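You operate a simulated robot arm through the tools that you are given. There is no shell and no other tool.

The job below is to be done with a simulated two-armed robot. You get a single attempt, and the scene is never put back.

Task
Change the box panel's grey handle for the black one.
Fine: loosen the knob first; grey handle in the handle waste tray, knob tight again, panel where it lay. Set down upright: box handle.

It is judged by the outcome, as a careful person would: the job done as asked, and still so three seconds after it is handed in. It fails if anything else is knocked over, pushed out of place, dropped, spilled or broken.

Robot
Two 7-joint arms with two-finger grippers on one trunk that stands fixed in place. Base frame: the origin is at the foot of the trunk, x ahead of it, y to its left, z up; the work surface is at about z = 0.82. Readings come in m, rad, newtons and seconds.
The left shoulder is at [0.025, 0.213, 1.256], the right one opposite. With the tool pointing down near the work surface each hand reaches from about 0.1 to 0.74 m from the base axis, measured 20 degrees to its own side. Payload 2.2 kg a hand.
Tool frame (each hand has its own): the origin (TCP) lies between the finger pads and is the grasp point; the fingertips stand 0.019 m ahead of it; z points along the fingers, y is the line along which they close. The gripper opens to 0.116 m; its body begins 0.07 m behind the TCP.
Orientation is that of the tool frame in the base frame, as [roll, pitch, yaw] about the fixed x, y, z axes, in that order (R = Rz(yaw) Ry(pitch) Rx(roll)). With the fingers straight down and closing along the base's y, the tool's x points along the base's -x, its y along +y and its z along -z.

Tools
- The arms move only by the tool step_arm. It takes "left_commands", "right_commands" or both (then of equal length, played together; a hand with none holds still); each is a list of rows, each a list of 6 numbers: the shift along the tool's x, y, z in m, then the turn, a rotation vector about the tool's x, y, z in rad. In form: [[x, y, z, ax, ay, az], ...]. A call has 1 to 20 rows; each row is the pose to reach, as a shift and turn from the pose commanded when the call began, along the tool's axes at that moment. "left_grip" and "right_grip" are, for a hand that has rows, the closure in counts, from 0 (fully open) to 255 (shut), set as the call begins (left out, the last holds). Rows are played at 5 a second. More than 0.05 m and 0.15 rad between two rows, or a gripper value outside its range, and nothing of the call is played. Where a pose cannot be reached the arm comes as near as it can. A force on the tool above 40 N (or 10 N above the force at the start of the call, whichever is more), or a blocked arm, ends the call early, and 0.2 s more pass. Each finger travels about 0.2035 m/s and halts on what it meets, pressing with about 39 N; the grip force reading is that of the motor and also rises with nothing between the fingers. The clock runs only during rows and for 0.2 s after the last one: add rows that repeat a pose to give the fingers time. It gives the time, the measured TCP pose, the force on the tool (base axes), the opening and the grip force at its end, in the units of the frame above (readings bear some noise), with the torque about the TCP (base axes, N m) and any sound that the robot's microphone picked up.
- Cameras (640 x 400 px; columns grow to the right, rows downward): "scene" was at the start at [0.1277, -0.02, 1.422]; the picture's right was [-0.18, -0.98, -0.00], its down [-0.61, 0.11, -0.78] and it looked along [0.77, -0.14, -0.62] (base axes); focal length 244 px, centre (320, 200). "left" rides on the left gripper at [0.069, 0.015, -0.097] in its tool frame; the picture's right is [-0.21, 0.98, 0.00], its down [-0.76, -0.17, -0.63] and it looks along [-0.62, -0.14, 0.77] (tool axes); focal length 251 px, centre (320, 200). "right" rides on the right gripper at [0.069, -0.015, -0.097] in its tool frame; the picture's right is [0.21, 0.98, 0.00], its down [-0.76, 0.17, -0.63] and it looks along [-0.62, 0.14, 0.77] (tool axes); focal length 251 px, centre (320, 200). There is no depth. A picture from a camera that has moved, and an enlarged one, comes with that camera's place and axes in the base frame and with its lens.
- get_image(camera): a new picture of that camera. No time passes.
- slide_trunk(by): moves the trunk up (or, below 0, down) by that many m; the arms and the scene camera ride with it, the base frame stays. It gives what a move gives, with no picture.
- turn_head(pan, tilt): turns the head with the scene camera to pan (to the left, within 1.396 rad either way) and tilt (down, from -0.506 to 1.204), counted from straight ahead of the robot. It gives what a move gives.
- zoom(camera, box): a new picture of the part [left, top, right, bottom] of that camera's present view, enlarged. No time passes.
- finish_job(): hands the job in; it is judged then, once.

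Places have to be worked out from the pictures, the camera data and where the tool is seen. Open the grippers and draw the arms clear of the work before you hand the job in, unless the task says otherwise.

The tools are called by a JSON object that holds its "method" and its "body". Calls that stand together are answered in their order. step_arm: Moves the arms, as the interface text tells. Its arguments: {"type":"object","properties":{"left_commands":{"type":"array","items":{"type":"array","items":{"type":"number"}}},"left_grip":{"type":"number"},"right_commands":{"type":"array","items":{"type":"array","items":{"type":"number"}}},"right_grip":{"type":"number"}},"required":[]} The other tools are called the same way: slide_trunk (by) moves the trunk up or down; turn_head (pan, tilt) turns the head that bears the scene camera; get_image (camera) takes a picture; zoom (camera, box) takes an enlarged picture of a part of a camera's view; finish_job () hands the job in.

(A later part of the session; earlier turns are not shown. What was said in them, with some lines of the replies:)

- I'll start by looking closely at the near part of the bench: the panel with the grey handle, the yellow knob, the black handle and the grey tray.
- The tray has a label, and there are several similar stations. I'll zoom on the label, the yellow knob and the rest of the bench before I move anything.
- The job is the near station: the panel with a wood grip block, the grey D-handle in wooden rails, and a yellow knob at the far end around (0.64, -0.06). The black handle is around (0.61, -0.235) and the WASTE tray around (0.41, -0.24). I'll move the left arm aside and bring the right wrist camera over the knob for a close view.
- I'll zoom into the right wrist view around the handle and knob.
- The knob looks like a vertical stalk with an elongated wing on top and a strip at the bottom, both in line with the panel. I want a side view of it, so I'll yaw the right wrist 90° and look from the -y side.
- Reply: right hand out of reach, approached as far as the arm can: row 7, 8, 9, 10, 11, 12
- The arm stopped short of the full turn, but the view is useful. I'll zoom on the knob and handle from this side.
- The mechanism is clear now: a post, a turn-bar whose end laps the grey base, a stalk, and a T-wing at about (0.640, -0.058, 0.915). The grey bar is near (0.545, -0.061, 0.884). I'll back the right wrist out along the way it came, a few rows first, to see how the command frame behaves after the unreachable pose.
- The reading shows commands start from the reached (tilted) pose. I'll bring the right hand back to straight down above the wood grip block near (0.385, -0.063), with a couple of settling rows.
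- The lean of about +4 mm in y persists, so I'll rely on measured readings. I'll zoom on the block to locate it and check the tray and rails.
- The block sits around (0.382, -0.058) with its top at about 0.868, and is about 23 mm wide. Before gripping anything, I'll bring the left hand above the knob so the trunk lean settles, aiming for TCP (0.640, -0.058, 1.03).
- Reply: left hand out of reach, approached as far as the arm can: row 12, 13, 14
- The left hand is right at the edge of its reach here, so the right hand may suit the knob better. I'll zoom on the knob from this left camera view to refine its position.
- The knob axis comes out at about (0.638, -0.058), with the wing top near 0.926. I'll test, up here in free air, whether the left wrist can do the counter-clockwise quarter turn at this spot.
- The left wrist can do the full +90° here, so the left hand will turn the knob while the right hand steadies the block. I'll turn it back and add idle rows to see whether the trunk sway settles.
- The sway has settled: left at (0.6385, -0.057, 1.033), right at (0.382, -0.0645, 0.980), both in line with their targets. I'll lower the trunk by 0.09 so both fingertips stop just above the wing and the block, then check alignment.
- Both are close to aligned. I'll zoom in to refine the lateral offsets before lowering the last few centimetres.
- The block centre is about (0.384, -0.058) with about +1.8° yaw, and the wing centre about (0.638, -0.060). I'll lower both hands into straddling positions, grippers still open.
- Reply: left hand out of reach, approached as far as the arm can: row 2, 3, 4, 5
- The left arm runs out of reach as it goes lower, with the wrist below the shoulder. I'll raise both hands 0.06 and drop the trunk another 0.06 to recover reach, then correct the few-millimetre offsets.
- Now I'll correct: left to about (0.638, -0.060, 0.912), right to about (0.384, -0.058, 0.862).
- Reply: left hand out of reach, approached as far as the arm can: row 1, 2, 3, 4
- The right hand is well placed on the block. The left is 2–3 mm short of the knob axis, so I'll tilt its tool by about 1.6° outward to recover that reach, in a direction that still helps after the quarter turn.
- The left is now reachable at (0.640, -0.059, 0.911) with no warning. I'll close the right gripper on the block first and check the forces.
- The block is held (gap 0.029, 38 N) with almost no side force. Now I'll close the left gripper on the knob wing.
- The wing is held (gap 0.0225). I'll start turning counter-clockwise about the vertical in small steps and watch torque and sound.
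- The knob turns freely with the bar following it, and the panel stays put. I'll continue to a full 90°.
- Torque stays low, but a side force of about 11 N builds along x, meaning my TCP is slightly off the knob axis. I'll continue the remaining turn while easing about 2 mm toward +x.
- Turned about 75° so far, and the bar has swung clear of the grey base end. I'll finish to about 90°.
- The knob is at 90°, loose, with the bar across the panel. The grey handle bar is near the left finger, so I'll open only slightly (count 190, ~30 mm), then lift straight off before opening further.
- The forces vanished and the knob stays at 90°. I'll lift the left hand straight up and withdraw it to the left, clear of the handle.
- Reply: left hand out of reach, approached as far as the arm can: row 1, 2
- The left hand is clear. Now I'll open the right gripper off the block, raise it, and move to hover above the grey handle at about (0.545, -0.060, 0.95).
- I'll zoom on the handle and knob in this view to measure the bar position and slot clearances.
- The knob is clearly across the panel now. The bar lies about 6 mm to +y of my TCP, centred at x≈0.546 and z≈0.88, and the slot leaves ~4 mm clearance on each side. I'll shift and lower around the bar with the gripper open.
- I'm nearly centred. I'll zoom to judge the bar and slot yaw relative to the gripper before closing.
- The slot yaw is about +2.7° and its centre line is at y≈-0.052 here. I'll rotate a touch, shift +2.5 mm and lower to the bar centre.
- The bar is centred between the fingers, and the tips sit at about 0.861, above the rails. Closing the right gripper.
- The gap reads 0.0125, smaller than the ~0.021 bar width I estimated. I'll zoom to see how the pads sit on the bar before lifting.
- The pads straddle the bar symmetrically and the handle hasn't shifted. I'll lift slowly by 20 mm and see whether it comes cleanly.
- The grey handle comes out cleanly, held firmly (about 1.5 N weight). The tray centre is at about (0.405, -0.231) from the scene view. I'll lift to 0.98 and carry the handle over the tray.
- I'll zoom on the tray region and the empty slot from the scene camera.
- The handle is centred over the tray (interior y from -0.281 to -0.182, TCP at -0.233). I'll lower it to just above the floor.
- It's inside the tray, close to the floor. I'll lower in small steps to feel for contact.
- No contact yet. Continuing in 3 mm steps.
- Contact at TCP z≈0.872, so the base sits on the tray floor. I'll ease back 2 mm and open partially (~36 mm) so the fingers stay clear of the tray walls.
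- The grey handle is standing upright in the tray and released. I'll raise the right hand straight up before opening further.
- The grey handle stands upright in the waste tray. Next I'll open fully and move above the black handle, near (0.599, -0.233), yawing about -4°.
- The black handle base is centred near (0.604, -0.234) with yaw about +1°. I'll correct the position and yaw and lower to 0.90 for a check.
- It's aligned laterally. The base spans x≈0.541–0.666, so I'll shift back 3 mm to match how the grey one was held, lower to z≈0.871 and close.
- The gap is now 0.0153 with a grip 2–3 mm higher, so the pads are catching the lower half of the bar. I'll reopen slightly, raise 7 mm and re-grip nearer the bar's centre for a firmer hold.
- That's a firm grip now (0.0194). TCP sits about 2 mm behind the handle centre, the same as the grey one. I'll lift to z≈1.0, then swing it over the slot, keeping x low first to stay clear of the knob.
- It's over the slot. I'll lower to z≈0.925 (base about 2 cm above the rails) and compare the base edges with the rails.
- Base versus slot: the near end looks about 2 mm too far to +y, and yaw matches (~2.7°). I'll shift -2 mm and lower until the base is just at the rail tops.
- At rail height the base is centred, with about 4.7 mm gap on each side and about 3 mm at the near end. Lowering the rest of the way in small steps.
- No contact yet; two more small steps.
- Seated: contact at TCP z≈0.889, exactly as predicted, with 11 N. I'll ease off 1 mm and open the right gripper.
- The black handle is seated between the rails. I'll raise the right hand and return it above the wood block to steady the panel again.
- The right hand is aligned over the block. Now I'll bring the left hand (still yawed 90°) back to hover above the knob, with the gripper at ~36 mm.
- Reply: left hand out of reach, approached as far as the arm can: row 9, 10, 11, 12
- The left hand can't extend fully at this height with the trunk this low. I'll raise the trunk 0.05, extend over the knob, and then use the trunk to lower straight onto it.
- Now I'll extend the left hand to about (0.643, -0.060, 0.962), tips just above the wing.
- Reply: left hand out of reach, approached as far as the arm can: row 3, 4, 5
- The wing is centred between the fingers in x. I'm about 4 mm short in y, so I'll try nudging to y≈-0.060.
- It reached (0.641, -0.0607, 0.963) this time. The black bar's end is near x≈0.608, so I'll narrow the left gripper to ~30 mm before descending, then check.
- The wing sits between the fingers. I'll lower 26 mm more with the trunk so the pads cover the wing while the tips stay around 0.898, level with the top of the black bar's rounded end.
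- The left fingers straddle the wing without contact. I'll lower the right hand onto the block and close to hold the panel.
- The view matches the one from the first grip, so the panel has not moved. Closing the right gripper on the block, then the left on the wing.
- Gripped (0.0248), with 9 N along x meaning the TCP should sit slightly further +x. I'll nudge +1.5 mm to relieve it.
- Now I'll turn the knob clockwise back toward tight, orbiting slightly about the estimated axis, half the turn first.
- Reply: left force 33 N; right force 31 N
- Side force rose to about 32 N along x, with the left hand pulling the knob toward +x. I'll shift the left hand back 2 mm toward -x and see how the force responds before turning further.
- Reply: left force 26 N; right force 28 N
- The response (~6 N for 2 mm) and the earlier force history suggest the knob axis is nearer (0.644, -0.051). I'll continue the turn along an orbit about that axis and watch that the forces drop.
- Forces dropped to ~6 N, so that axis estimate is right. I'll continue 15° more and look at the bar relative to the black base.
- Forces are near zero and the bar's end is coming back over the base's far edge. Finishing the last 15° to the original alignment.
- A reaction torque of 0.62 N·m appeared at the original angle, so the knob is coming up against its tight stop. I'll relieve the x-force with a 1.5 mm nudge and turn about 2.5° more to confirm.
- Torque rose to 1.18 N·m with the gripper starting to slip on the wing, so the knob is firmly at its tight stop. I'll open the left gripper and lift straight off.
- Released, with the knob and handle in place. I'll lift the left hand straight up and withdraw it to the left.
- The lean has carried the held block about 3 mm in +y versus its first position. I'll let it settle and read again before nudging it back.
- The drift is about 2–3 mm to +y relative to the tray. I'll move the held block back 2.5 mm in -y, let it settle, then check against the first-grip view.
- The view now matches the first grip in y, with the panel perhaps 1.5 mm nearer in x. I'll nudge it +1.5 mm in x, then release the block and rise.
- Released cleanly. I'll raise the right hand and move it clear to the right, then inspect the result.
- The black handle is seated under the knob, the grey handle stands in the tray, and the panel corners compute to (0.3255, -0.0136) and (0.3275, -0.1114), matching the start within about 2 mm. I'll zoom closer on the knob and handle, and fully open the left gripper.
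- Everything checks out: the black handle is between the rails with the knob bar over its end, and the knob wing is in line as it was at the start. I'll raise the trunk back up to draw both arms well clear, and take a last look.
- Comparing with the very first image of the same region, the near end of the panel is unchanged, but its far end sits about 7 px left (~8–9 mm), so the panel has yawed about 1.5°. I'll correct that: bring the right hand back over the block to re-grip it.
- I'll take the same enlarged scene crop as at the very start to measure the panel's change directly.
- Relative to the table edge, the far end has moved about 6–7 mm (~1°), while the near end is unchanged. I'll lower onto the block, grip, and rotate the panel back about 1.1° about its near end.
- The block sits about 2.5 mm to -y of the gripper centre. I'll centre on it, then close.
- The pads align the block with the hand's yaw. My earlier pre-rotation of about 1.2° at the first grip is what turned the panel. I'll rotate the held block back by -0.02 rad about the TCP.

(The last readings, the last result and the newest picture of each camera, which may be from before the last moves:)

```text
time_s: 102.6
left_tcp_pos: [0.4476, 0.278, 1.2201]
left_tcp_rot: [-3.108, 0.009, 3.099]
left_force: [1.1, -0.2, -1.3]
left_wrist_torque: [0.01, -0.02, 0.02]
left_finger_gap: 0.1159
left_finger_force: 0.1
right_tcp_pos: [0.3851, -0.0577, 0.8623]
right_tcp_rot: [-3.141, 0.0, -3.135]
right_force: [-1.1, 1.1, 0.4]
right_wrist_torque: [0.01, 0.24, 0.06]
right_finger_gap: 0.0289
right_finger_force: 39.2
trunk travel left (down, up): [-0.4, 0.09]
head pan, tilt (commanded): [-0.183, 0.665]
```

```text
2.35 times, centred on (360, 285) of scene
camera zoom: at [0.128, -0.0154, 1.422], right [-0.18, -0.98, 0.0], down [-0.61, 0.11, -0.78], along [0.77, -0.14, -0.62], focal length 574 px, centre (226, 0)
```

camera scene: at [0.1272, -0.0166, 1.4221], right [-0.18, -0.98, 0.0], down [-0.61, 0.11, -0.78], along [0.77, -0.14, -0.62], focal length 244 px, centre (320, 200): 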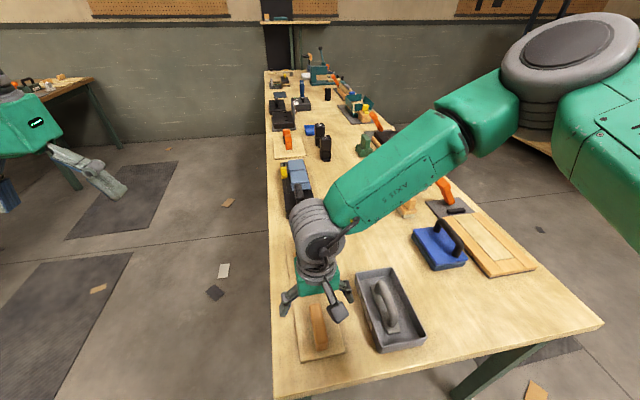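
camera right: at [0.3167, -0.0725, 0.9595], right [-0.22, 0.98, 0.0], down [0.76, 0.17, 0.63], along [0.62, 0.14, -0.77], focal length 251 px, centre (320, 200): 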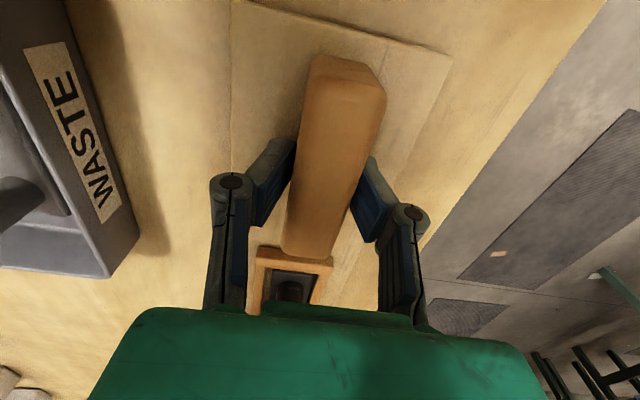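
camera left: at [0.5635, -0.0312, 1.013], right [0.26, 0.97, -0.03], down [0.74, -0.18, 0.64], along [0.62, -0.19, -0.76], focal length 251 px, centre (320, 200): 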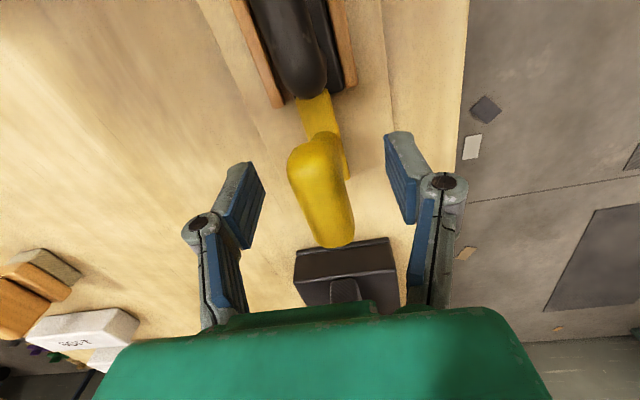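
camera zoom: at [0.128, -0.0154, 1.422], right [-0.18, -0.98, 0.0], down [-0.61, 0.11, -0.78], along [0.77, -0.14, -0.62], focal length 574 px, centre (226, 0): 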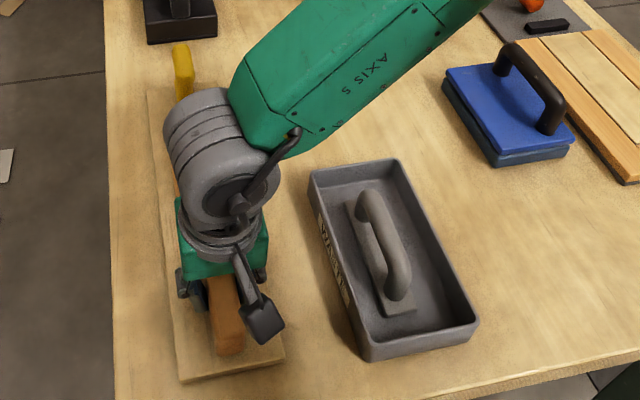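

The panel followed the rotation with negligible force. I'll release, withdraw the right hand, and compare the same crop as at the start.

{"method": "step_arm", "body": {"right_commands": [[0, 0, 0, 0, 0, 0], [0, 0, 0, 0, 0, 0], [0, 0, -0.03, 0, 0, 0], [0, 0, -0.07, 0, 0, 0], [0, 0, -0.11, 0, 0, 0], [0, 0, -0.15, 0, 0, 0], [0.005, -0.045, -0.17, 0, 0, 0], [0.01, -0.09, -0.19, 0, 0, 0], [0.015, -0.135, -0.21, 0, 0, 0], [0.02, -0.18, -0.23, 0, 0, 0], [0.025, -0.225, -0.25, 0, 0, 0], [0.03, -0.265, -0.26, 0, 0, 0], [0.03, -0.265, -0.26, 0, 0, 0], [0.03, -0.265, -0.26, 0, 0, 0]], "right_grip": 0}}

{"method": "zoom", "body": {"camera": "scene", "box": [280, 205, 380, 300]}}

{"method": "zoom", "body": {"camera": "scene", "box": [270, 200, 450, 370]}}

```text
time_s: 105.6
left_tcp_pos: [0.4473, 0.2782, 1.2194]
left_tcp_rot: [-3.108, 0.008, 3.1]
left_force: [-0.9, 0.6, 0.6]
left_wrist_torque: [-0.01, 0.02, 0.01]
left_finger_gap: 0.1161
left_finger_force: 0.1
right_tcp_pos: [0.3592, -0.3246, 1.124]
right_tcp_rot: [3.141, -0.001, -3.136]
right_force: [0.3, -0.6, -0.8]
right_wrist_torque: [0.01, -0.03, -0.02]
right_finger_gap: 0.1158
right_finger_force: 0.0
trunk travel left (down, up): [-0.4, 0.09]
head pan, tilt (commanded): [-0.183, 0.665]
```

```text
4.21 times, centred on (330, 252) of scene
camera zoom: at [0.1269, -0.0173, 1.4221], right [-0.18, -0.98, 0.0], down [-0.61, 0.11, -0.78], along [0.77, -0.14, -0.62], focal length 1027 px, centre (278, -21)
```

zoom: 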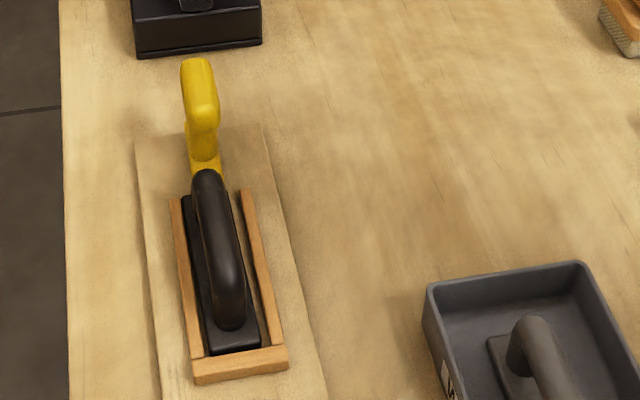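

```text
2.35 times, centred on (360, 285) of scene
camera zoom: at [0.1269, -0.0173, 1.4221], right [-0.18, -0.98, 0.0], down [-0.61, 0.11, -0.78], along [0.77, -0.14, -0.62], focal length 574 px, centre (226, 0)
```

zoom: 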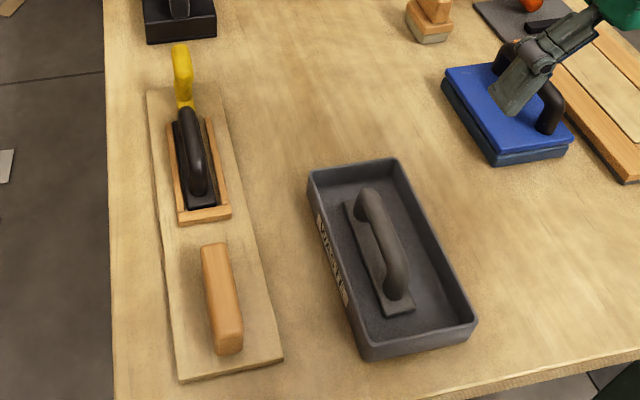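

Against fixed references (the sander box, the tray, the table edge), the panel is now within about 4 mm and about half a degree of where it lay. The knob is tight over the black handle, the grey handle is upright in the waste tray, and both grippers are open and clear. Handing in.

{"method": "finish_job", "body": {}}

```text
The job is handed in.
```

The box panel now has the black handle, and I've handed the job in.

- **Grey handle:** it stands upright on its base in the tray marked WASTE. I loosened the knob before lifting it out.
- **Black handle:** it is seated between the wooden rails, with the knob's bar back over its end.
- **Knob:** I turned it back to its original angle and slightly past. It stopped there and pushed back with about 1.2 N·m, so I judged it tight.
- **Panel:** it is about 4 mm out at the far end, roughly half a degree, measured against the table edge and the tray. My grip on the wood block turned it about a degree, and I rotated most of that back. The near end shows no visible change.
- **Surroundings:** I saw nothing else moved or knocked over. Both grippers are open and the arms are clear of the work.
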